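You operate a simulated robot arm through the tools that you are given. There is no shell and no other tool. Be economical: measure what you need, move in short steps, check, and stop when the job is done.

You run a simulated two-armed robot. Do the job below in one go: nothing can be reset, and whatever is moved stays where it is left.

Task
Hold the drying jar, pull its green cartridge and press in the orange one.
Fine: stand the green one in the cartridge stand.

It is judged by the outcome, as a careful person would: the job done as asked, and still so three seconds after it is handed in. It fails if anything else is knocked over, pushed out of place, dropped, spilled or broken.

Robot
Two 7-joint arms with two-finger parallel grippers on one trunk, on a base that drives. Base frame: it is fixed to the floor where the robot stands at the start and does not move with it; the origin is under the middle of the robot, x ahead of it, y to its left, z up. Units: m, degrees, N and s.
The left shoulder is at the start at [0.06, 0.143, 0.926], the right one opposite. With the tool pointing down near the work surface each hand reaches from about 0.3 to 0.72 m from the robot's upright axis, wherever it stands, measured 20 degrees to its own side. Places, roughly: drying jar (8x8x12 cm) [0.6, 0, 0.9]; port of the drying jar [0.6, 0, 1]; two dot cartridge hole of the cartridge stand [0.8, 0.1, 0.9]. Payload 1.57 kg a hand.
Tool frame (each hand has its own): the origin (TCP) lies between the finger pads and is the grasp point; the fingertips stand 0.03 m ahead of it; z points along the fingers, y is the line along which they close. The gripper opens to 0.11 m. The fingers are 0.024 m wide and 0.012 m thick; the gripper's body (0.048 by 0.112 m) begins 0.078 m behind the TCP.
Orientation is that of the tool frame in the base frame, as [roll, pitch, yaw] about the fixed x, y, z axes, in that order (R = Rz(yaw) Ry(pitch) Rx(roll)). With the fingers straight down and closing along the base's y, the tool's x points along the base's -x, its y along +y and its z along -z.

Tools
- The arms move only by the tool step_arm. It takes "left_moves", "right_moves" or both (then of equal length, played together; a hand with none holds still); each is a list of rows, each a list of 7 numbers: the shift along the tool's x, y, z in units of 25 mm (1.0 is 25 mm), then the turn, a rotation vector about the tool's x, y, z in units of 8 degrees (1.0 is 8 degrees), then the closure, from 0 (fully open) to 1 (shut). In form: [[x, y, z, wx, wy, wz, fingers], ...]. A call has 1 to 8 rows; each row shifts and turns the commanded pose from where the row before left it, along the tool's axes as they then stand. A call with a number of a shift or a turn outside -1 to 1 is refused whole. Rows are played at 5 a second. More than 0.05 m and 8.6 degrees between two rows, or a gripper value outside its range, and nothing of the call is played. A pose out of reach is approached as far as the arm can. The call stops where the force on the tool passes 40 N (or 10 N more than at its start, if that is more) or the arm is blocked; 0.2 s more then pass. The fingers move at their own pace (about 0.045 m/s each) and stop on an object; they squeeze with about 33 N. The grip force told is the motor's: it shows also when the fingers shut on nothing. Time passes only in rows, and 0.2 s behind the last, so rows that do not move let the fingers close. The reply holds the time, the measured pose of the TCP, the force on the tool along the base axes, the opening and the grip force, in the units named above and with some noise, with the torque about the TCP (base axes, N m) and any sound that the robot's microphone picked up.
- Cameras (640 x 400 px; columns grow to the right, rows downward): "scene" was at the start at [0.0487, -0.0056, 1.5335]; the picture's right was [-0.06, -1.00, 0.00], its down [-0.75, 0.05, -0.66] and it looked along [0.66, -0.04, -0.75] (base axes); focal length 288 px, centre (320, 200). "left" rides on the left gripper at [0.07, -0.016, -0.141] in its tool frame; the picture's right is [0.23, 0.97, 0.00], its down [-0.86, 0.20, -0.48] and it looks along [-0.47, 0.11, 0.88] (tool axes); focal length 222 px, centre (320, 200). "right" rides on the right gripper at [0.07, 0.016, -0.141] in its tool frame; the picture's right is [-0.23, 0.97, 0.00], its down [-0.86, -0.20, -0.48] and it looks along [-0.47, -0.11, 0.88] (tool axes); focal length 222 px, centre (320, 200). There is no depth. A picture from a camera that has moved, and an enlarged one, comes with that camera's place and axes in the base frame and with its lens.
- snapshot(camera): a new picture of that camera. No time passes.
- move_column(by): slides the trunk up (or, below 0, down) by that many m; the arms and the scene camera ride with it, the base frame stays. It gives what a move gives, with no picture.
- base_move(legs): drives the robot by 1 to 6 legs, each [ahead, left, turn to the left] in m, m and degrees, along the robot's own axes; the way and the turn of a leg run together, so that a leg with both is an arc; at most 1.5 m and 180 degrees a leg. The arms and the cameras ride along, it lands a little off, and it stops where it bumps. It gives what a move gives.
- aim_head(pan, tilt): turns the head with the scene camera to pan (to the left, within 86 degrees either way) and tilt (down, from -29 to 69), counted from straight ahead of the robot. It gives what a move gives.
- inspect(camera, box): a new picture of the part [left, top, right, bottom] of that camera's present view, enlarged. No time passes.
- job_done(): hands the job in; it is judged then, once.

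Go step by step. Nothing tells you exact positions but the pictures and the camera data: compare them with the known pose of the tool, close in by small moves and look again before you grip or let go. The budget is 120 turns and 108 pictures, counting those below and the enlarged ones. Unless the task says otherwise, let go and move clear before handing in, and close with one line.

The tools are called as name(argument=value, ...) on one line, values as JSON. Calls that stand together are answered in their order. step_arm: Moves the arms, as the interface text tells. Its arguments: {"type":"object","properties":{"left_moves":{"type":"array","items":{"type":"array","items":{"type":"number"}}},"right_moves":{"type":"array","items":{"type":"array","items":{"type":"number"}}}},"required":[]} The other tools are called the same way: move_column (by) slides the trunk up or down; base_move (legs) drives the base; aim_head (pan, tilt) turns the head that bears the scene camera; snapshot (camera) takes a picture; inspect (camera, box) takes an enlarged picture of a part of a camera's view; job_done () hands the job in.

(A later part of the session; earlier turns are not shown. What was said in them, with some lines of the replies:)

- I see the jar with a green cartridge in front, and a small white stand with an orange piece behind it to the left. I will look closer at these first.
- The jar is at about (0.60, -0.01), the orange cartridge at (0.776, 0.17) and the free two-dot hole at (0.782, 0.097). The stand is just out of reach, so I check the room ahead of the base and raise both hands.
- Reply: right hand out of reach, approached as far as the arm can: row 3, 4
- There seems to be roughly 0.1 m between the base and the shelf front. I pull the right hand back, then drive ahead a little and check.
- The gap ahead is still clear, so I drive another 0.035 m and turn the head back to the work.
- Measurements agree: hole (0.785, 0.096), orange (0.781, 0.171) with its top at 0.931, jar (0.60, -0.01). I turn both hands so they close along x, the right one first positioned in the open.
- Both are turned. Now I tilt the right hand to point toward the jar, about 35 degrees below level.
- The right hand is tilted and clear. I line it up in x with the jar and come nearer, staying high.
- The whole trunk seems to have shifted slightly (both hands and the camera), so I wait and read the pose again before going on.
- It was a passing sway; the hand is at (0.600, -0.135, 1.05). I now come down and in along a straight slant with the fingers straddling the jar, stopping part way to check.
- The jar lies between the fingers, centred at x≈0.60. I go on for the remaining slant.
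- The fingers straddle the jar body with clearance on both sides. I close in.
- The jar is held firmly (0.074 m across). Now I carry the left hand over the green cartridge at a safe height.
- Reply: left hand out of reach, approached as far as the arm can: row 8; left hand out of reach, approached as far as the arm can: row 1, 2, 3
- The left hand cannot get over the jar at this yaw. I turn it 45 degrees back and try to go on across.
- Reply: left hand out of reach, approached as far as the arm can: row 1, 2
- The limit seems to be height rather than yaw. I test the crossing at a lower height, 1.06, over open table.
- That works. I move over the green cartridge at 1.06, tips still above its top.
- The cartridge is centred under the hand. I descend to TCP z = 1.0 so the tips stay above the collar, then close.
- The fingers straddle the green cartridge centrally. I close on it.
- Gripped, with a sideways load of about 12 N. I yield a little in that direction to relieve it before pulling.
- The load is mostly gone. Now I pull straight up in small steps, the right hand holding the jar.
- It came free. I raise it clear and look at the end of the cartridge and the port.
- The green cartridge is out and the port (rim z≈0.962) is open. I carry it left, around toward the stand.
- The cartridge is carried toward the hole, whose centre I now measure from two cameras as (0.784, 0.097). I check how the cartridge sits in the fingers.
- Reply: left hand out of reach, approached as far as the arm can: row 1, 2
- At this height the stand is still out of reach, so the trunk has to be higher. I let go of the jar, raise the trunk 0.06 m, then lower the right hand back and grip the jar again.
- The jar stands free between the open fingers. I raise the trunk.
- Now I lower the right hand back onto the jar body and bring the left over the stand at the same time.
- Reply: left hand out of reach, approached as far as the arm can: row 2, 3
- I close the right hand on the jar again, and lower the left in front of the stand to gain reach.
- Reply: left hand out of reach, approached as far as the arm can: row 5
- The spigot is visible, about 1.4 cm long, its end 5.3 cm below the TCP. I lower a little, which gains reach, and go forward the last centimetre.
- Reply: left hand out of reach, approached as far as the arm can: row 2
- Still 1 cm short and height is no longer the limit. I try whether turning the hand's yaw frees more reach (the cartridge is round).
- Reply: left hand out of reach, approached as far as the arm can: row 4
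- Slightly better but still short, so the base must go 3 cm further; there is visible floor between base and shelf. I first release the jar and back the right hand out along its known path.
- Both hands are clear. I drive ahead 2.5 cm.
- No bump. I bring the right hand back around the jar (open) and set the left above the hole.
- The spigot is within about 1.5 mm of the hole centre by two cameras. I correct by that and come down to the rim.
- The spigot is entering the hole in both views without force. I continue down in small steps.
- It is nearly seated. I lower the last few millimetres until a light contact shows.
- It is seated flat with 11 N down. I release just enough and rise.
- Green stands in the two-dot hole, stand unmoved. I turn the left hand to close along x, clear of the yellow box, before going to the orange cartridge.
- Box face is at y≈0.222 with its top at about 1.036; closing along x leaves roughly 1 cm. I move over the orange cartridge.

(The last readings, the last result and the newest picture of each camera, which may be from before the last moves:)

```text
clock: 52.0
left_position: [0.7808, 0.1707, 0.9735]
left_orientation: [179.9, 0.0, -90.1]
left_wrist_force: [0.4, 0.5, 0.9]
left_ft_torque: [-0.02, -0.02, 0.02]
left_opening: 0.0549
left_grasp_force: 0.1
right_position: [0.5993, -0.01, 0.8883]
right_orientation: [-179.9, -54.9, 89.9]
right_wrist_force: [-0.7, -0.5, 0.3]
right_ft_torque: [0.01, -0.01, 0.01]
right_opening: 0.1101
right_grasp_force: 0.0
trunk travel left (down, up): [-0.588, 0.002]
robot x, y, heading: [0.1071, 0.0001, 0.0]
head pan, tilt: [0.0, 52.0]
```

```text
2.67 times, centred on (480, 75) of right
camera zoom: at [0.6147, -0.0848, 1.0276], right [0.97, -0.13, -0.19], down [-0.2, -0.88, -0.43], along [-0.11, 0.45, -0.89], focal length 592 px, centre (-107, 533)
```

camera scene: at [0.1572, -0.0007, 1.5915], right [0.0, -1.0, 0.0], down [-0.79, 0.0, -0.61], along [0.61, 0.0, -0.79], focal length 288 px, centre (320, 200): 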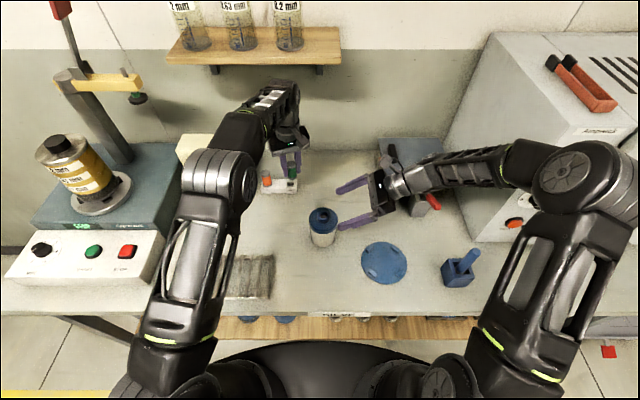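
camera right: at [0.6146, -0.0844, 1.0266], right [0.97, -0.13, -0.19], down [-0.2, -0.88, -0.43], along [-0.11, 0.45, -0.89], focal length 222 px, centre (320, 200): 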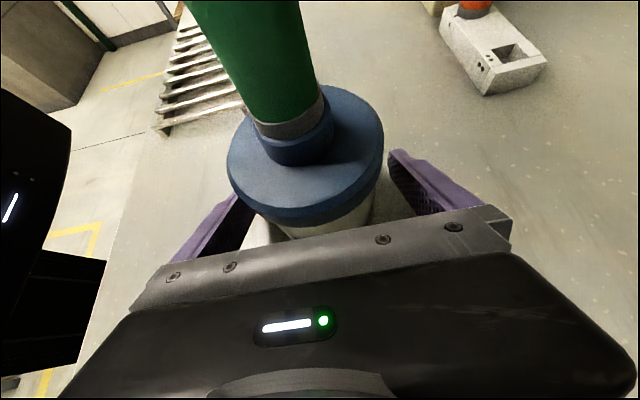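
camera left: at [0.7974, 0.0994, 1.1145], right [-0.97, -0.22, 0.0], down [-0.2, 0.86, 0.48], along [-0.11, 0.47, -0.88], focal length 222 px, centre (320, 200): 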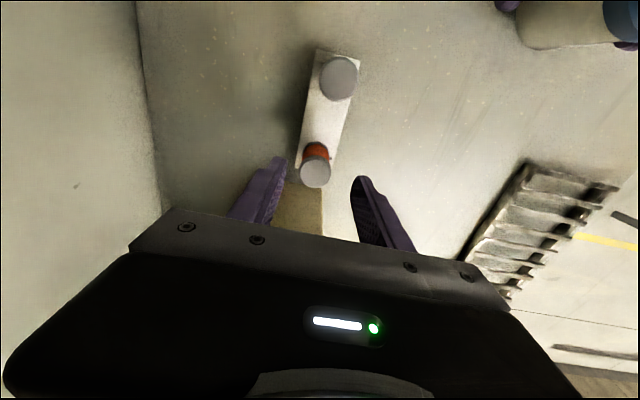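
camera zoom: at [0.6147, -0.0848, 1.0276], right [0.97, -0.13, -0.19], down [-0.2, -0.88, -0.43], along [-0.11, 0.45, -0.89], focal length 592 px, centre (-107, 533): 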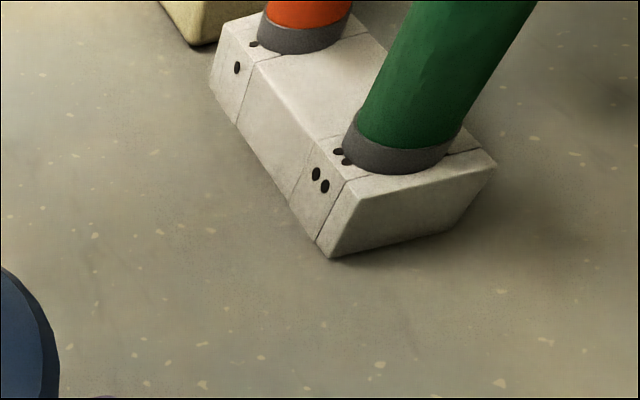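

The orange is centred within a few millimetres; I shift 2.5 mm in x and come down, watching the force.

step_arm(left_moves=[[0, -0.1, 0.3, 0, 0, 0, 0.5], [0, 0, 0.5, 0, 0, 0, 0.5], [0, 0, 0.5, 0, 0, 0, 0.5], [0, 0, 0.5, 0, 0, 0, 0.5], [0, 0, 0, 0, 0, 0, 0.5]])

inspect(camera="scene", box=[200, 90, 360, 190])

inspect(camera="left", box=[220, 110, 420, 235])

```text
clock: 53.2
left_position: [0.785, 0.1705, 0.9275]
left_orientation: [-180.0, 0.0, -90.1]
left_wrist_force: [-0.3, 0.3, -0.2]
left_ft_torque: [0.0, -0.03, 0.05]
left_opening: 0.055
left_grasp_force: 0.0
right_position: [0.5999, -0.0085, 0.8883]
right_orientation: [-180.0, -55.0, 90.0]
right_wrist_force: [-0.1, -0.3, 0.0]
right_ft_torque: [-0.03, 0.0, -0.03]
right_opening: 0.1103
right_grasp_force: 0.1
trunk travel left (down, up): [-0.588, 0.002]
robot x, y, heading: [0.1122, -0.0034, 0.2]
head pan, tilt: [0.0, 52.0]
```

```text
4.00 times, centred on (280, 140) of scene
camera zoom: at [0.1549, -0.0006, 1.5916], right [0.0, -1.0, 0.0], down [-0.79, 0.0, -0.62], along [0.62, 0.0, -0.79], focal length 1152 px, centre (480, 440)
```

zoom: 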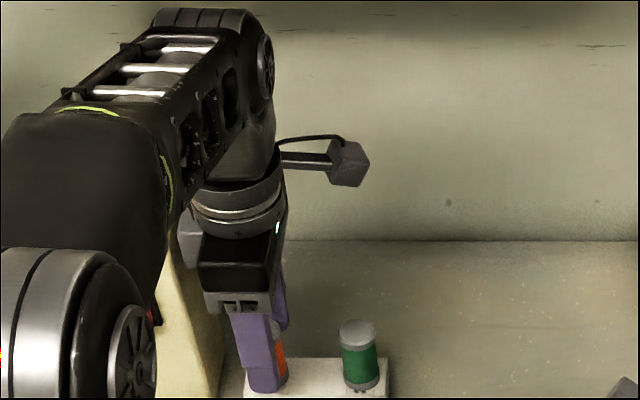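

```text
3.20 times, centred on (320, 172) of left
camera zoom: at [0.8, 0.0994, 1.0682], right [-0.97, -0.22, 0.0], down [-0.2, 0.86, 0.48], along [-0.11, 0.47, -0.88], focal length 711 px, centre (320, 288)
```

zoom: 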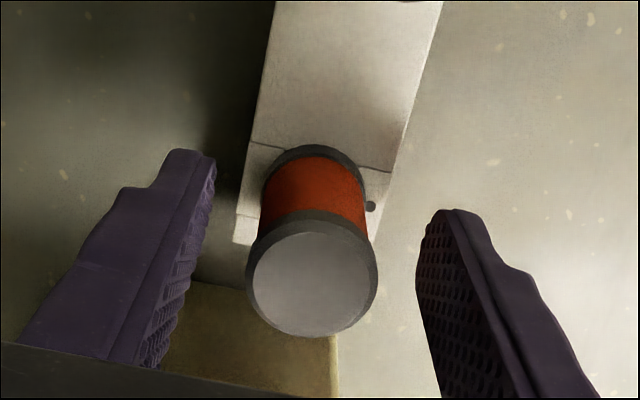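

Orange is centred between the fingers. I lower the last 1.3 cm and close gently.

step_arm(left_moves=[[0, -0.04, 0.27, 0, 0, 0, 0.5], [0, 0, 0.27, 0, 0, 0, 0.5], [0, 0, 0, 0, 0, 0, 0.65], [0, 0, 0, 0, 0, 0, 0.75], [0, 0, 0, 0, 0, 0, 1], [0, 0, 0, 0, 0, 0, 1], [0, 0, 0, 0, 0, 0, 1]])

inspect(camera="right", box=[360, 0, 600, 150])

```text
clock: 54.9
left_position: [0.7857, 0.1693, 0.9131]
left_orientation: [180.0, 0.1, -90.0]
left_wrist_force: [1.1, 0.1, 0.0]
left_ft_torque: [0.02, -0.03, 0.0]
left_opening: 0.0283
left_grasp_force: 32.9
right_position: [0.5994, -0.0101, 0.8877]
right_orientation: [-179.9, -54.9, 90.0]
right_wrist_force: [-0.6, 0.2, 0.4]
right_ft_torque: [0.0, 0.0, 0.04]
right_opening: 0.1099
right_grasp_force: 0.0
trunk travel left (down, up): [-0.588, 0.002]
robot x, y, heading: [0.111, 0.0024, 0.2]
head pan, tilt: [0.0, 52.0]
```

```text
2.67 times, centred on (480, 75) of right
camera zoom: at [0.6147, -0.0846, 1.0276], right [0.97, -0.13, -0.19], down [-0.2, -0.88, -0.43], along [-0.11, 0.45, -0.89], focal length 592 px, centre (-107, 533)
```

zoom: 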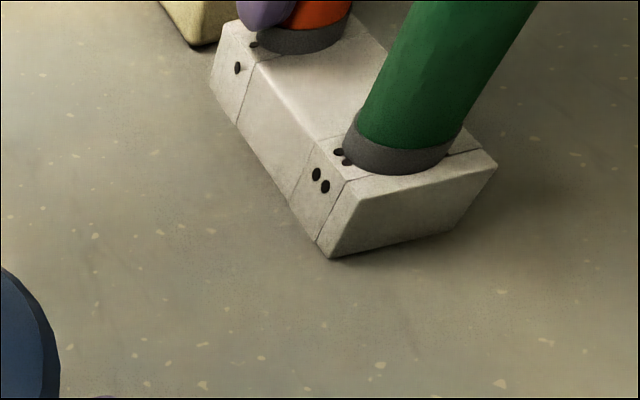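

Gripped with almost no side load, stand unmoved. I lift the orange straight up and close the right hand on the jar again.

step_arm(left_moves=[[0, 0, -0.15, 0, 0, 0, 1], [0, 0, -0.2, 0, 0, 0, 1], [0, 0, -0.3, 0, 0, 0, 1], [0, 0, -0.5, 0, 0, 0, 1], [0, 0, -0.6, 0, 0, 0, 1], [0, 0, 0, 0, 0, 0, 1]], right_moves=[[0, 0, 0, 0, 0, 0, 0.2], [0, 0, 0, 0, 0, 0, 0.3], [0, 0, 0, 0, 0, 0, 0.4], [0, 0, 0, 0, 0, 0, 1], [0, 0, 0, 0, 0, 0, 1], [0, 0, 0, 0, 0, 0, 1]])

inspect(camera="scene", box=[220, 120, 380, 220])

inspect(camera="left", box=[220, 110, 420, 235])

```text
clock: 56.2
left_position: [0.785, 0.1704, 0.9577]
left_orientation: [180.0, 0.1, -90.2]
left_wrist_force: [0.2, -0.1, 0.2]
left_ft_torque: [-0.05, -0.02, 0.01]
left_opening: 0.0284
left_grasp_force: 32.9
right_position: [0.5995, -0.0095, 0.8876]
right_orientation: [-180.0, -55.0, 90.1]
right_wrist_force: [-0.6, 0.7, 0.0]
right_ft_torque: [0.0, 0.03, -0.01]
right_opening: 0.0738
right_grasp_force: 32.9
trunk travel left (down, up): [-0.588, 0.002]
robot x, y, heading: [0.1074, 0.0004, -0.1]
head pan, tilt: [0.0, 52.0]
```

```text
4.00 times, centred on (300, 170) of scene
camera zoom: at [0.155, -0.0006, 1.5916], right [0.0, -1.0, 0.0], down [-0.79, 0.0, -0.62], along [0.62, 0.0, -0.79], focal length 1152 px, centre (400, 320)
```

zoom: 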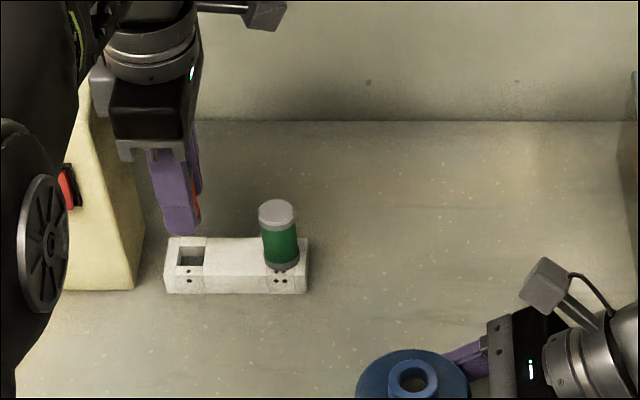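

```text
3.20 times, centred on (320, 172) of left
camera zoom: at [0.8009, 0.0993, 1.0983], right [-0.97, -0.23, 0.0], down [-0.2, 0.86, 0.48], along [-0.11, 0.47, -0.88], focal length 711 px, centre (320, 288)
```

zoom: 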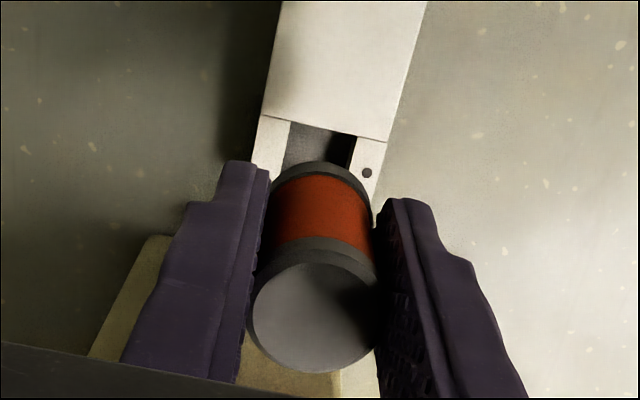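

The orange is out. I carry it back, up and toward the jar.

step_arm(left_moves=[[0, 1, -0.3, 0, 0, 0, 1], [0, 1, -0.5, 0, 0, 0, 1], [0, 1, -0.6, 0, 0, 0, 1], [0, 1, -0.6, 0, 0, 0, 1], [0.9, 0.86, -0.35, 0, 0, 0, 1], [0.9, 0.86, -0.35, 0, 0, 0, 1], [0.9, 0.86, -0.35, 0, 0, 0, 1], [0.9, 0.86, -0.35, 0, 0, 0, 1]])

step_arm(left_moves=[[0.6, 0, 0, 0, 0, 0, 1], [0.6, 0, 0, 0, 0, 0, 1], [0.6, 0, 0, 0, 0, 0, 1], [0, 0, 0, 0, 0, 0, 1]])

inspect(camera="scene", box=[240, 130, 400, 230])

inspect(camera="right", box=[160, 0, 480, 200])

```text
clock: 58.0
left_position: [0.5987, 0.0812, 1.0432]
left_orientation: [179.9, 0.1, -90.1]
left_wrist_force: [0.0, 0.4, -0.8]
left_ft_torque: [-0.01, -0.01, 0.0]
left_opening: 0.0283
left_grasp_force: 33.0
right_position: [0.5992, -0.0089, 0.8878]
right_orientation: [-179.8, -55.0, 90.0]
right_wrist_force: [-1.2, 0.2, -0.2]
right_ft_torque: [-0.08, -0.03, -0.01]
right_opening: 0.0739
right_grasp_force: 32.7
trunk travel left (down, up): [-0.588, 0.002]
robot x, y, heading: [0.108, 0.0002, 0.1]
head pan, tilt: [0.0, 52.0]
```

```text
clock: 59.0
left_position: [0.5991, 0.0361, 1.0428]
left_orientation: [180.0, 0.0, -90.1]
left_wrist_force: [0.3, -0.5, -0.2]
left_ft_torque: [-0.03, -0.02, 0.05]
left_opening: 0.0284
left_grasp_force: 32.7
right_position: [0.5994, -0.0091, 0.8887]
right_orientation: [-179.9, -55.0, 90.1]
right_wrist_force: [-0.2, 0.2, -0.3]
right_ft_torque: [0.02, -0.01, 0.0]
right_opening: 0.0738
right_grasp_force: 33.0
trunk travel left (down, up): [-0.588, 0.002]
robot x, y, heading: [0.1113, -0.0017, -0.0]
head pan, tilt: [0.0, 52.0]
```

```text
4.00 times, centred on (320, 180) of scene
camera zoom: at [0.155, -0.0006, 1.5916], right [0.0, -1.0, 0.0], down [-0.79, 0.0, -0.62], along [0.62, 0.0, -0.79], focal length 1152 px, centre (320, 280)
```

zoom: 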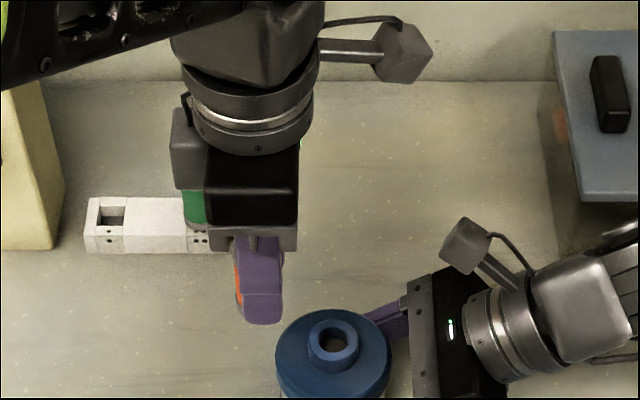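

```text
2.00 times, centred on (320, 100) of right
camera zoom: at [0.6147, -0.0847, 1.0276], right [0.97, -0.13, -0.19], down [-0.2, -0.88, -0.43], along [-0.11, 0.45, -0.89], focal length 444 px, centre (320, 400)
```

zoom: 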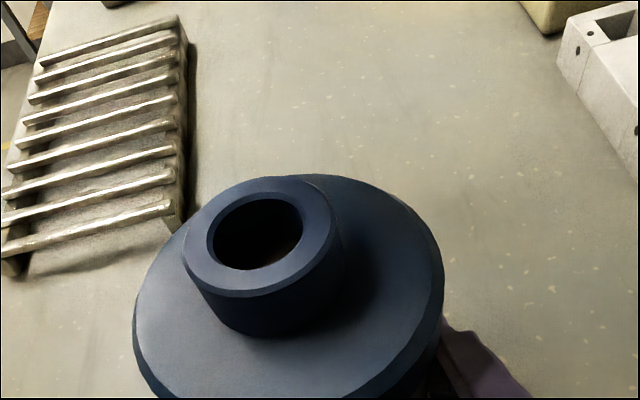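

Port centre is at about (0.599, -0.010). I move over it, staying high, and compare spigot and port in the right camera.

step_arm(left_moves=[[0.64, 0, 0, 0, 0, 0, 1], [0.64, 0, 0, 0, 0, 0, 1], [0.64, 0, 0, 0, 0, 0, 1], [0, 0, 0, 0, 0, 0, 1], [0, 0, 0, 0, 0, 0, 1]])

inspect(camera="right", box=[160, 0, 480, 200])

inspect(camera="scene", box=[280, 160, 380, 222])

```text
clock: 60.2
left_position: [0.5978, -0.0123, 1.0422]
left_orientation: [180.0, -0.1, -90.2]
left_wrist_force: [0.1, 0.6, -0.5]
left_ft_torque: [-0.01, -0.03, -0.01]
left_opening: 0.0284
left_grasp_force: 33.3
right_position: [0.5993, -0.0091, 0.8892]
right_orientation: [-180.0, -54.9, 90.0]
right_wrist_force: [0.4, -0.7, -0.4]
right_ft_torque: [0.01, -0.03, 0.06]
right_opening: 0.0739
right_grasp_force: 33.0
trunk travel left (down, up): [-0.588, 0.002]
robot x, y, heading: [0.1092, -0.0002, 0.3]
head pan, tilt: [0.0, 52.0]
```

```text
2.00 times, centred on (320, 100) of right
camera zoom: at [0.6146, -0.0847, 1.0276], right [0.97, -0.13, -0.19], down [-0.2, -0.88, -0.43], along [-0.11, 0.45, -0.89], focal length 444 px, centre (320, 400)
```

zoom: 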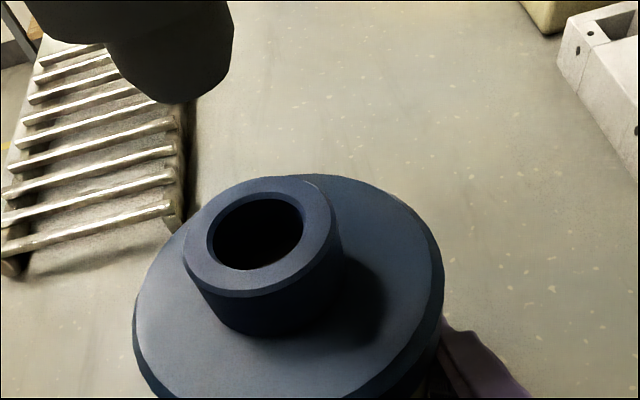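

```text
6.40 times, centred on (330, 191) of scene
camera zoom: at [0.155, -0.0007, 1.5916], right [0.0, -1.0, 0.0], down [-0.79, 0.0, -0.62], along [0.62, 0.0, -0.79], focal length 1843 px, centre (256, 258)
```

zoom: 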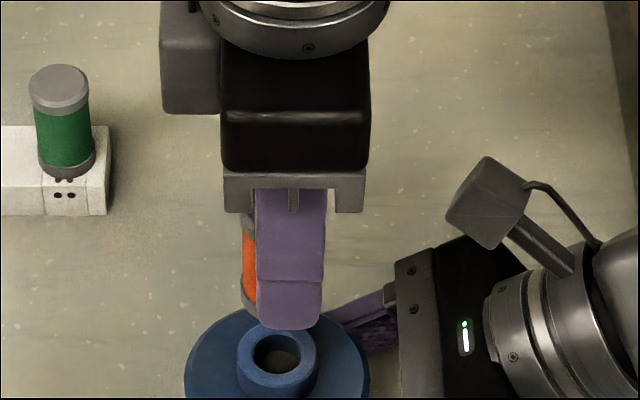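

The spigot is roughly over the port. I come down to about 5 mm above the rim, where the comparison is finer.

step_arm(left_moves=[[0, 0, 0.4, 0, 0, 0, 1], [0, 0, 0.4, 0, 0, 0, 1], [0, 0, 0, 0, 0, 0, 1], [0, 0, 0, 0, 0, 0, 1]])

inspect(camera="right", box=[200, 20, 360, 120])

inspect(camera="scene", box=[300, 185, 350, 216])

```text
clock: 61.2
left_position: [0.5984, -0.0127, 1.023]
left_orientation: [-180.0, 0.0, -90.2]
left_wrist_force: [0.1, 0.8, -1.0]
left_ft_torque: [0.0, 0.02, -0.02]
left_opening: 0.0283
left_grasp_force: 33.1
right_position: [0.6003, -0.0099, 0.8885]
right_orientation: [-180.0, -55.0, 90.0]
right_wrist_force: [0.2, -0.5, 0.1]
right_ft_torque: [-0.03, -0.03, 0.0]
right_opening: 0.0739
right_grasp_force: 33.1
trunk travel left (down, up): [-0.588, 0.002]
robot x, y, heading: [0.1108, -0.0008, 0.2]
head pan, tilt: [0.0, 52.0]
```

```text
4.00 times, centred on (280, 70) of right
camera zoom: at [0.6146, -0.0847, 1.0276], right [0.97, -0.13, -0.19], down [-0.2, -0.88, -0.43], along [-0.11, 0.45, -0.89], focal length 888 px, centre (480, 720)
```

zoom: 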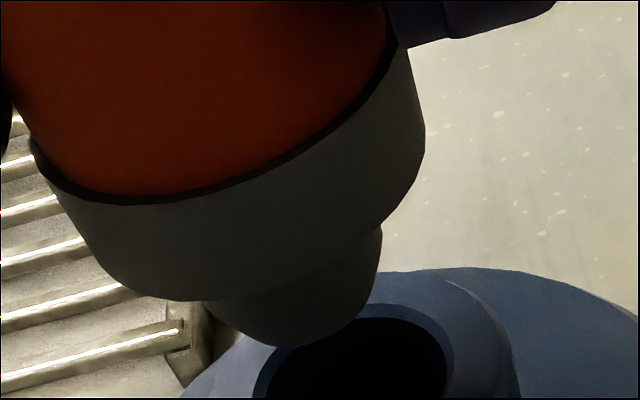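

```text
12.80 times, centred on (325, 200) of scene
camera zoom: at [0.1549, -0.0007, 1.5916], right [0.0, -1.0, 0.0], down [-0.79, 0.0, -0.62], along [0.62, 0.0, -0.79], focal length 3686 px, centre (256, 194)
```

zoom: 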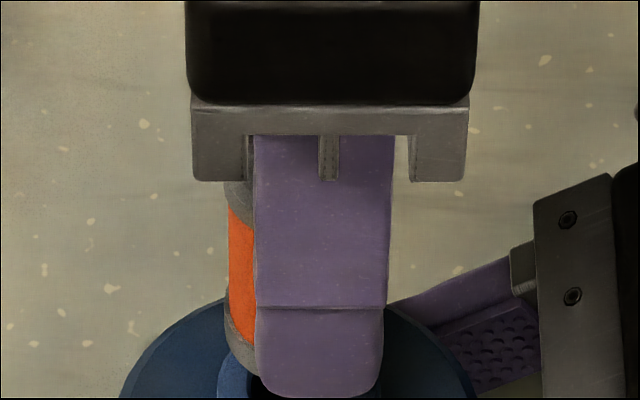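

By these views the spigot needs about 1 mm more in x. I apply that and check against the lid with the left camera.

step_arm(left_moves=[[0, -0.04, 0.1, 0, 0, 0, 1], [0, 0, 0, 0, 0, 0, 1], [0, 0, 0, 0, 0, 0, 1]])

inspect(camera="left", box=[200, 80, 440, 230])

inspect(camera="right", box=[180, 20, 380, 145])

```text
clock: 62.0
left_position: [0.5997, -0.013, 1.0206]
left_orientation: [-180.0, 0.0, -90.2]
left_wrist_force: [-0.4, -0.9, -1.0]
left_ft_torque: [-0.02, 0.0, 0.03]
left_opening: 0.0286
left_grasp_force: 33.0
right_position: [0.5973, -0.0093, 0.889]
right_orientation: [-179.9, -55.0, 90.1]
right_wrist_force: [-0.1, -0.5, -0.1]
right_ft_torque: [0.0, -0.06, 0.01]
right_opening: 0.0738
right_grasp_force: 33.0
trunk travel left (down, up): [-0.588, 0.002]
robot x, y, heading: [0.1112, -0.0004, 0.1]
head pan, tilt: [0.0, 52.0]
```

```text
2.67 times, centred on (320, 155) of left
camera zoom: at [0.6152, -0.0833, 1.1615], right [-0.97, -0.22, 0.0], down [-0.2, 0.86, 0.48], along [-0.11, 0.47, -0.88], focal length 592 px, centre (320, 320)
```

zoom: 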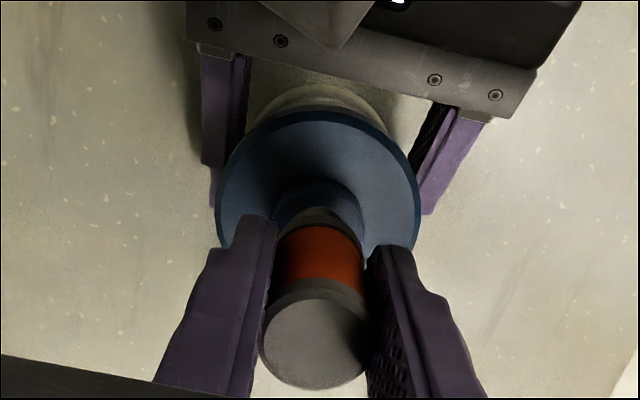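

```text
3.20 times, centred on (280, 82) of right
camera zoom: at [0.6146, -0.0847, 1.0276], right [0.97, -0.13, -0.19], down [-0.2, -0.88, -0.43], along [-0.11, 0.45, -0.89], focal length 711 px, centre (448, 576)
```

zoom: 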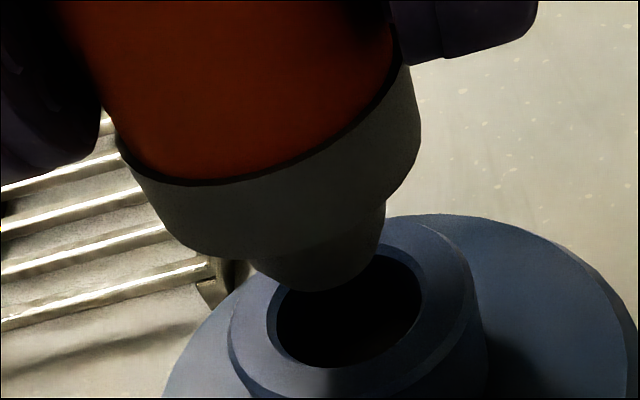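

Both wrist cameras now put the spigot within about a millimetre of the port axis. I lower it into the mouth in small steps.

step_arm(left_moves=[[0, 0, 0.12, 0, 0, 0, 1], [0, 0, 0.12, 0, 0, 0, 1], [0, 0, 0.1, 0, 0, 0, 1], [0, 0, 0, 0, 0, 0, 1]])

inspect(camera="right", box=[180, 20, 380, 145])

```text
clock: 63.0
left_position: [0.5993, -0.0122, 1.0114]
left_orientation: [-180.0, -0.1, -90.1]
left_wrist_force: [1.5, 0.4, 0.0]
left_ft_torque: [0.02, 0.03, 0.02]
left_opening: 0.0284
left_grasp_force: 33.2
right_position: [0.5983, -0.0091, 0.8889]
right_orientation: [-180.0, -55.1, 90.0]
right_wrist_force: [-0.3, -0.4, -0.2]
right_ft_torque: [0.0, -0.04, -0.01]
right_opening: 0.0737
right_grasp_force: 33.2
trunk travel left (down, up): [-0.588, 0.002]
robot x, y, heading: [0.1102, -0.0021, 0.0]
head pan, tilt: [0.0, 52.0]
```

```text
3.20 times, centred on (280, 82) of right
camera zoom: at [0.6147, -0.0847, 1.0276], right [0.97, -0.13, -0.19], down [-0.2, -0.88, -0.43], along [-0.11, 0.45, -0.89], focal length 711 px, centre (448, 576)
```

zoom: 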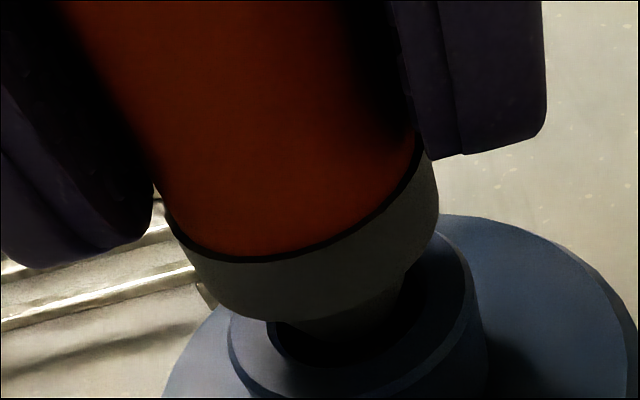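

The spigot is in the mouth with no force. I press on downward.

step_arm(left_moves=[[0, 0, 0.1, 0, 0, 0, 1], [0, 0, 0.1, 0, 0, 0, 1], [0, 0, 0, 0, 0, 0, 1]])

inspect(camera="right", box=[180, 20, 380, 145])

```text
clock: 63.9
left_position: [0.5997, -0.0111, 1.0066]
left_orientation: [180.0, 0.0, -90.3]
left_wrist_force: [0.1, -0.3, -0.6]
left_ft_torque: [-0.01, -0.01, 0.02]
left_opening: 0.0284
left_grasp_force: 32.4
right_position: [0.5988, -0.0097, 0.8878]
right_orientation: [-180.0, -55.0, 90.0]
right_wrist_force: [0.4, -0.3, -0.5]
right_ft_torque: [-0.01, -0.04, -0.04]
right_opening: 0.074
right_grasp_force: 32.6
trunk travel left (down, up): [-0.588, 0.002]
robot x, y, heading: [0.1114, 0.0019, 0.2]
head pan, tilt: [0.0, 52.0]
```

```text
3.20 times, centred on (280, 82) of right
camera zoom: at [0.6147, -0.0847, 1.0276], right [0.97, -0.13, -0.19], down [-0.2, -0.88, -0.43], along [-0.11, 0.45, -0.89], focal length 711 px, centre (448, 576)
```

zoom: 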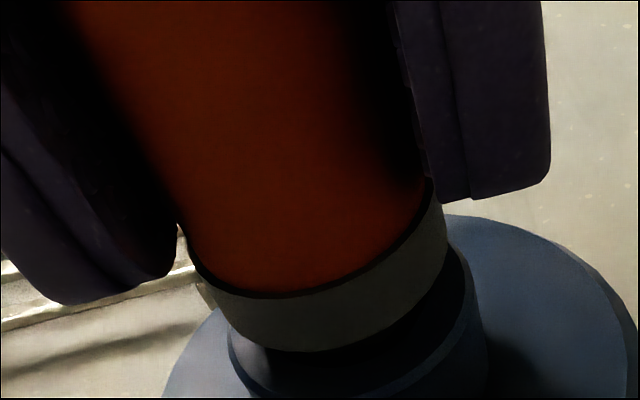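

step_arm(left_moves=[[0, 0, 0.08, 0, 0, 0, 1], [0, 0, 0.08, 0, 0, 0, 1], [0, 0, 0.06, 0, 0, 0, 1], [0, 0, 0, 0, 0, 0, 1]])

inspect(camera="right", box=[180, 20, 380, 145])

```text
clock: 64.8
left_position: [0.5993, -0.0128, 1.0019]
left_orientation: [-179.8, 0.0, -90.0]
left_wrist_force: [-1.6, 0.3, 7.5]
left_ft_torque: [0.08, 0.07, -0.01]
left_opening: 0.0282
left_grasp_force: 32.8
right_position: [0.5989, -0.0098, 0.8886]
right_orientation: [179.9, -55.1, 90.0]
right_wrist_force: [1.5, 0.9, 0.6]
right_ft_torque: [0.23, 0.02, 0.02]
right_opening: 0.0739
right_grasp_force: 33.1
trunk travel left (down, up): [-0.588, 0.002]
robot x, y, heading: [0.1066, -0.0016, -0.0]
head pan, tilt: [0.0, 52.0]
```

```text
3.20 times, centred on (280, 82) of right
camera zoom: at [0.6144, -0.0845, 1.0277], right [0.97, -0.13, -0.19], down [-0.2, -0.88, -0.43], along [-0.11, 0.45, -0.89], focal length 711 px, centre (448, 576)
```

zoom: 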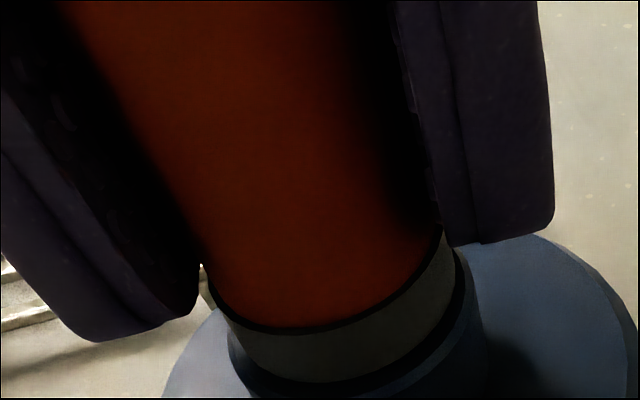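

Contact begins (7.5 N) near the expected seat height. I press more firmly to be sure it is home.

step_arm(left_moves=[[0, 0, 0.06, 0, 0, 0, 1], [0, 0, 0.06, 0, 0, 0, 1], [0, 0, 0.06, 0, 0, 0, 1], [0, 0, 0, 0, 0, 0, 1]])

inspect(camera="right", box=[180, 20, 380, 145])

```text
clock: 65.8
left_position: [0.599, -0.0126, 0.9993]
left_orientation: [-179.8, -0.1, -90.2]
left_wrist_force: [-4.7, -0.8, 37.2]
left_ft_torque: [0.15, 0.2, 0.04]
left_opening: 0.0287
left_grasp_force: 32.7
right_position: [0.5976, -0.0095, 0.8883]
right_orientation: [179.8, -54.8, 90.1]
right_wrist_force: [8.6, 4.4, -13.7]
right_ft_torque: [-0.28, 0.35, -0.14]
right_opening: 0.0737
right_grasp_force: 32.9
trunk travel left (down, up): [-0.588, 0.002]
robot x, y, heading: [0.1072, -0.0005, -0.1]
head pan, tilt: [0.0, 52.0]
```

```text
3.20 times, centred on (280, 82) of right
camera zoom: at [0.614, -0.0845, 1.0278], right [0.97, -0.13, -0.19], down [-0.2, -0.88, -0.42], along [-0.11, 0.45, -0.89], focal length 711 px, centre (448, 576)
```

zoom: 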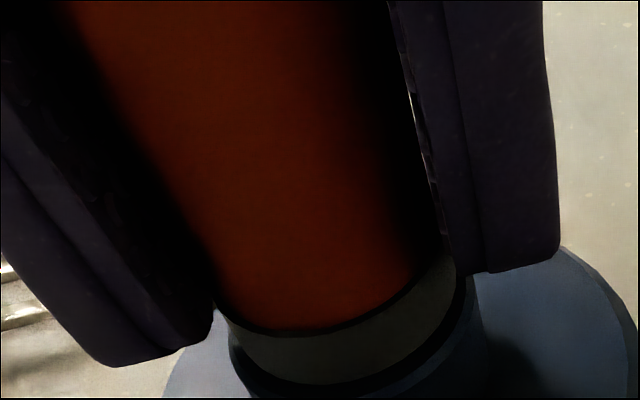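

37 N and the cartridge no longer moves; only the pads slipped slightly. I relieve the press, open the left hand and rise, then compare with how the green one sat.

step_arm(left_moves=[[0, 0, -0.14, 0, 0, 0, 1], [0, 0, 0, 0, 0, 0, 0.7], [0, 0, 0, 0, 0, 0, 0.5], [0, 0, 0, 0, 0, 0, 0.4], [0, 0, 0, 0, 0, 0, 0.4], [0, 0, -0.7, 0, 0, 0, 0.4], [0, 0, -0.9, 0, 0, 0, 0.4], [0, 0, 0, 0, 0, 0, 0.4]])

inspect(camera="right", box=[160, 0, 480, 200])

inspect(camera="scene", box=[280, 160, 380, 222])

```text
clock: 67.7
left_position: [0.6007, -0.0106, 1.0416]
left_orientation: [-180.0, -0.1, -90.1]
left_wrist_force: [-0.2, -0.1, 0.0]
left_ft_torque: [0.01, 0.02, 0.02]
left_opening: 0.0658
left_grasp_force: 0.1
right_position: [0.5991, -0.0099, 0.889]
right_orientation: [180.0, -55.1, 89.9]
right_wrist_force: [-1.3, 0.2, 0.4]
right_ft_torque: [-0.17, 0.01, -0.02]
right_opening: 0.0736
right_grasp_force: 33.1
trunk travel left (down, up): [-0.588, 0.002]
robot x, y, heading: [0.107, 0.0014, 0.2]
head pan, tilt: [0.0, 52.0]
```

```text
2.00 times, centred on (320, 100) of right
camera zoom: at [0.6146, -0.0846, 1.0278], right [0.97, -0.13, -0.19], down [-0.2, -0.88, -0.43], along [-0.11, 0.45, -0.89], focal length 444 px, centre (320, 400)
```

zoom: 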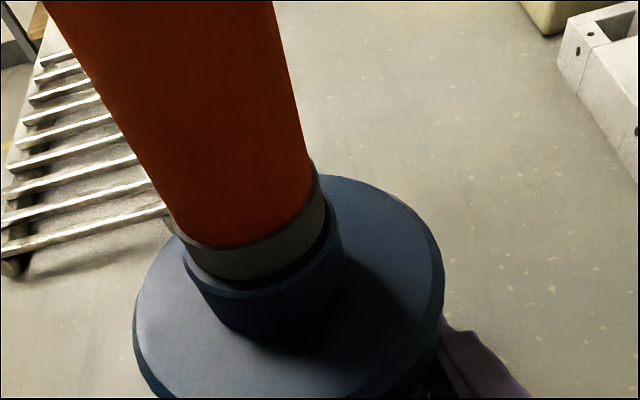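

```text
6.40 times, centred on (330, 191) of scene
camera zoom: at [0.1548, -0.0007, 1.5916], right [0.0, -1.0, 0.0], down [-0.79, 0.0, -0.62], along [0.62, 0.0, -0.79], focal length 1843 px, centre (256, 258)
```

zoom: 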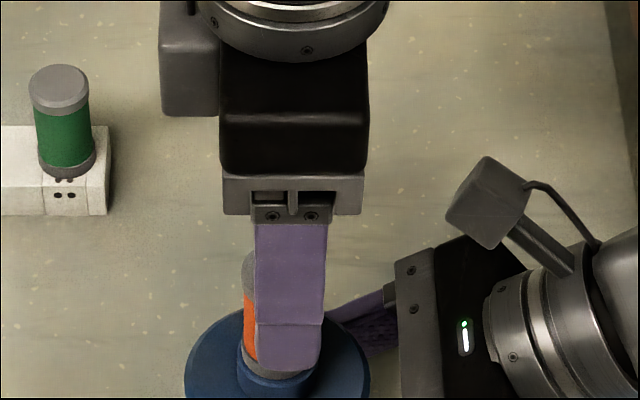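

The orange now sits exactly as the green did. I lift the left hand off and away to the left.

step_arm(left_moves=[[0, 0, -0.7, 0, 0, 0, 0.4], [0, 0, -0.7, 0, 0, 0, 0.4], [0, 0, 0, 0, 0, 0, 0.4], [-1, 0, 0, 0, 0, 0, 0.4], [-1, 0, 0, 0, 0, 0, 0.4], [-1, 0, 0, 0, 0, 0, 0.4], [-1, 0, 0, 0, 0, 0, 0.4]])

inspect(camera="scene", box=[240, 130, 400, 230])

```text
clock: 69.2
left_position: [0.5996, 0.0892, 1.0742]
left_orientation: [-180.0, 0.0, -90.2]
left_wrist_force: [1.0, -0.2, 0.1]
left_ft_torque: [0.0, 0.02, -0.04]
left_opening: 0.0658
left_grasp_force: 0.0
right_position: [0.5987, -0.0096, 0.8872]
right_orientation: [180.0, -55.0, 90.0]
right_wrist_force: [-0.2, 0.0, 0.6]
right_ft_torque: [-0.15, 0.0, -0.06]
right_opening: 0.0739
right_grasp_force: 33.2
trunk travel left (down, up): [-0.588, 0.002]
robot x, y, heading: [0.1103, 0.0005, 0.1]
head pan, tilt: [0.0, 52.0]
```

```text
4.00 times, centred on (320, 180) of scene
camera zoom: at [0.1547, -0.0004, 1.5916], right [0.0, -1.0, 0.0], down [-0.79, 0.0, -0.62], along [0.62, 0.0, -0.79], focal length 1152 px, centre (320, 280)
```

zoom: 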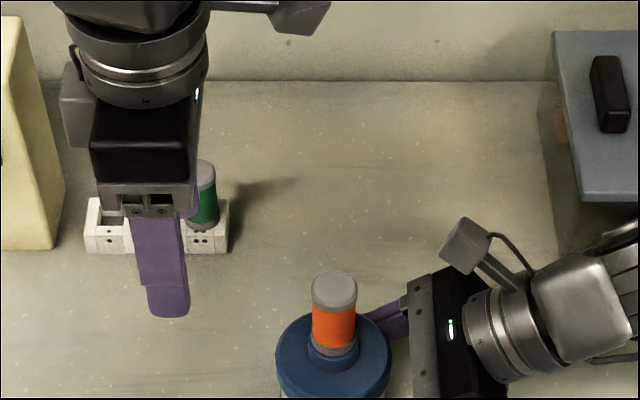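

The orange stands upright in the jar. Now I release the jar and back the right hand out along its known path.

step_arm(right_moves=[[0, 0, 0, 0, 0, 0, 0.25], [0, 0, 0, 0, 0, 0, 0.1], [0, 0, 0, 0, 0, 0, 0], [0, 0, 0, 0, 0, 0, 0], [0.302, 0, -0.981, 0, 0, 0, 0], [0.302, 0, -0.981, 0, 0, 0, 0], [0.302, 0, -0.981, 0, 0, 0, 0], [0.302, 0, -0.981, 0, 0, 0, 0]])

step_arm(right_moves=[[0.302, 0, -0.981, 0, 0, 0, 0], [0.302, 0, -0.981, 0, 0, 0, 0], [0, 0, 0, 0, 0, 0, 0]])

snapshot(camera="scene")

inspect(camera="scene", box=[240, 130, 400, 230])

```text
clock: 71.0
left_position: [0.5998, 0.0885, 1.0741]
left_orientation: [180.0, -0.1, -90.1]
left_wrist_force: [0.3, -0.1, -0.3]
left_ft_torque: [0.01, 0.01, -0.03]
left_opening: 0.0659
left_grasp_force: 0.1
right_position: [0.5985, -0.073, 0.9695]
right_orientation: [180.0, -55.0, 89.9]
right_wrist_force: [-0.2, 0.0, 0.4]
right_ft_torque: [-0.01, 0.02, 0.04]
right_opening: 0.11
right_grasp_force: 0.1
trunk travel left (down, up): [-0.588, 0.002]
robot x, y, heading: [0.1075, -0.0001, 0.2]
head pan, tilt: [0.0, 52.0]
```

```text
clock: 71.8
left_position: [0.5993, 0.088, 1.0738]
left_orientation: [-180.0, 0.0, -90.1]
left_wrist_force: [0.1, -0.1, 0.9]
left_ft_torque: [0.0, -0.04, -0.02]
left_opening: 0.066
left_grasp_force: 0.2
right_position: [0.5994, -0.1031, 1.01]
right_orientation: [-180.0, -54.9, 90.0]
right_wrist_force: [0.1, -0.3, -0.2]
right_ft_torque: [0.03, 0.0, 0.02]
right_opening: 0.1099
right_grasp_force: 0.0
trunk travel left (down, up): [-0.588, 0.002]
robot x, y, heading: [0.11, -0.0, -0.2]
head pan, tilt: [0.0, 52.0]
```

```text
26 pictures are left
camera scene: at [0.155, -0.0006, 1.5916], right [0.0, -1.0, 0.0], down [-0.79, 0.0, -0.62], along [0.62, 0.0, -0.79], focal length 288 px, centre (320, 200)
```

scene: 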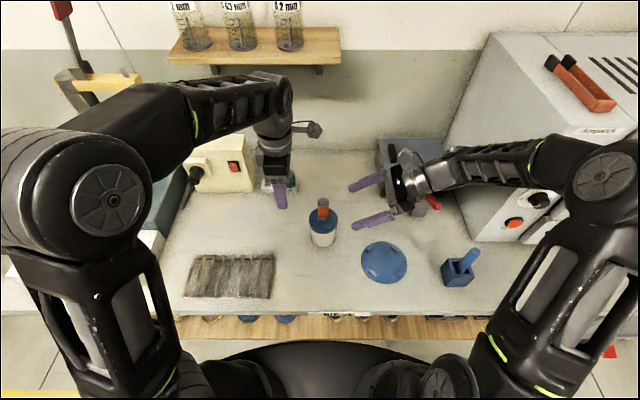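

```text
4.00 times, centred on (320, 180) of scene
camera zoom: at [0.155, -0.0006, 1.5916], right [0.0, -1.0, 0.0], down [-0.79, 0.0, -0.62], along [0.62, 0.0, -0.79], focal length 1152 px, centre (320, 280)
```

zoom: 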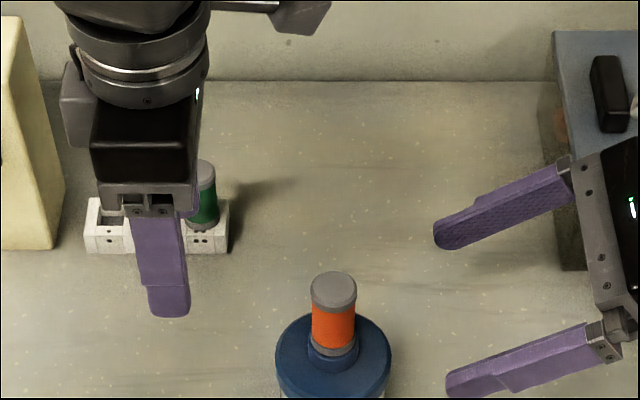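

Both hands are clear. The left elbow hides the balance, so I look there to be sure the bottle is untouched.

aim_head(pan=25, tilt=40)

snapshot(camera="scene")

snapshot(camera="right")

```text
clock: 72.7
left_position: [0.6001, 0.0877, 1.0743]
left_orientation: [-180.0, 0.0, -90.1]
left_wrist_force: [-0.4, -0.6, -0.5]
left_ft_torque: [-0.01, 0.01, -0.07]
left_opening: 0.0662
left_grasp_force: 0.0
right_position: [0.6001, -0.103, 1.0084]
right_orientation: [179.9, -54.9, 89.9]
right_wrist_force: [-0.3, 1.2, 0.8]
right_ft_torque: [-0.01, -0.01, -0.01]
right_opening: 0.11
right_grasp_force: 0.0
trunk travel left (down, up): [-0.588, 0.002]
robot x, y, heading: [0.1073, -0.0, 0.1]
head pan, tilt: [25.0, 40.0]
```

```text
24 pictures are left
camera scene: at [0.1568, 0.0352, 1.6084], right [0.42, -0.91, 0.0], down [-0.58, -0.27, -0.77], along [0.69, 0.32, -0.64], focal length 288 px, centre (320, 200)
```

scene: 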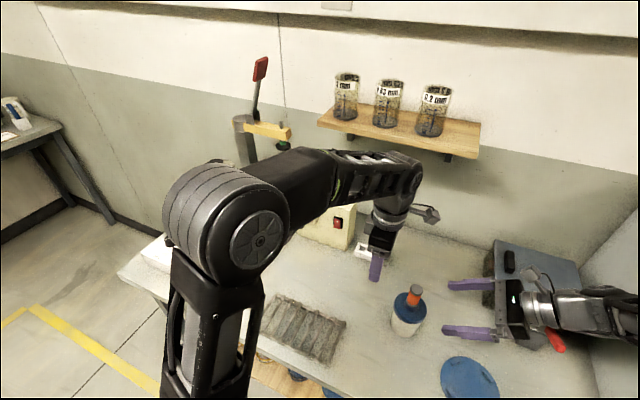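

```text
23 pictures are left
camera right: at [0.6147, -0.1788, 1.1488], right [0.97, -0.13, -0.19], down [-0.2, -0.88, -0.43], along [-0.11, 0.45, -0.89], focal length 222 px, centre (320, 200)
```

right: 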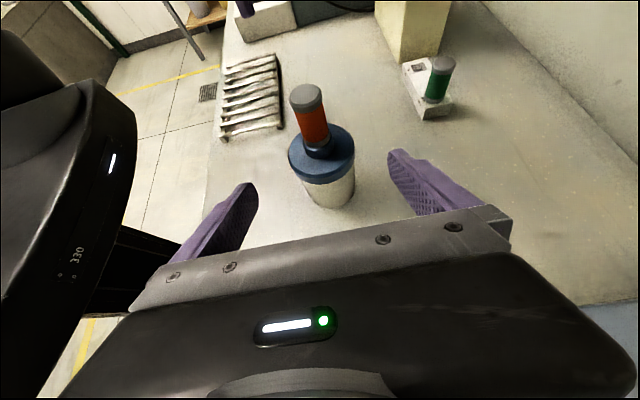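

Orange sits upright in the jar and green stands in the two-dot hole, with the stand and jar in place. The left elbow blocks my view of the bottle on the balance, but it is well above it and I felt no contact forces there, so I hand in.

job_done()

```text
The job is handed in.
```

The orange cartridge is pressed into the jar and the green one stands in the two-dot hole; both hands are clear, though I couldn't see the bottle on the balance at the end.
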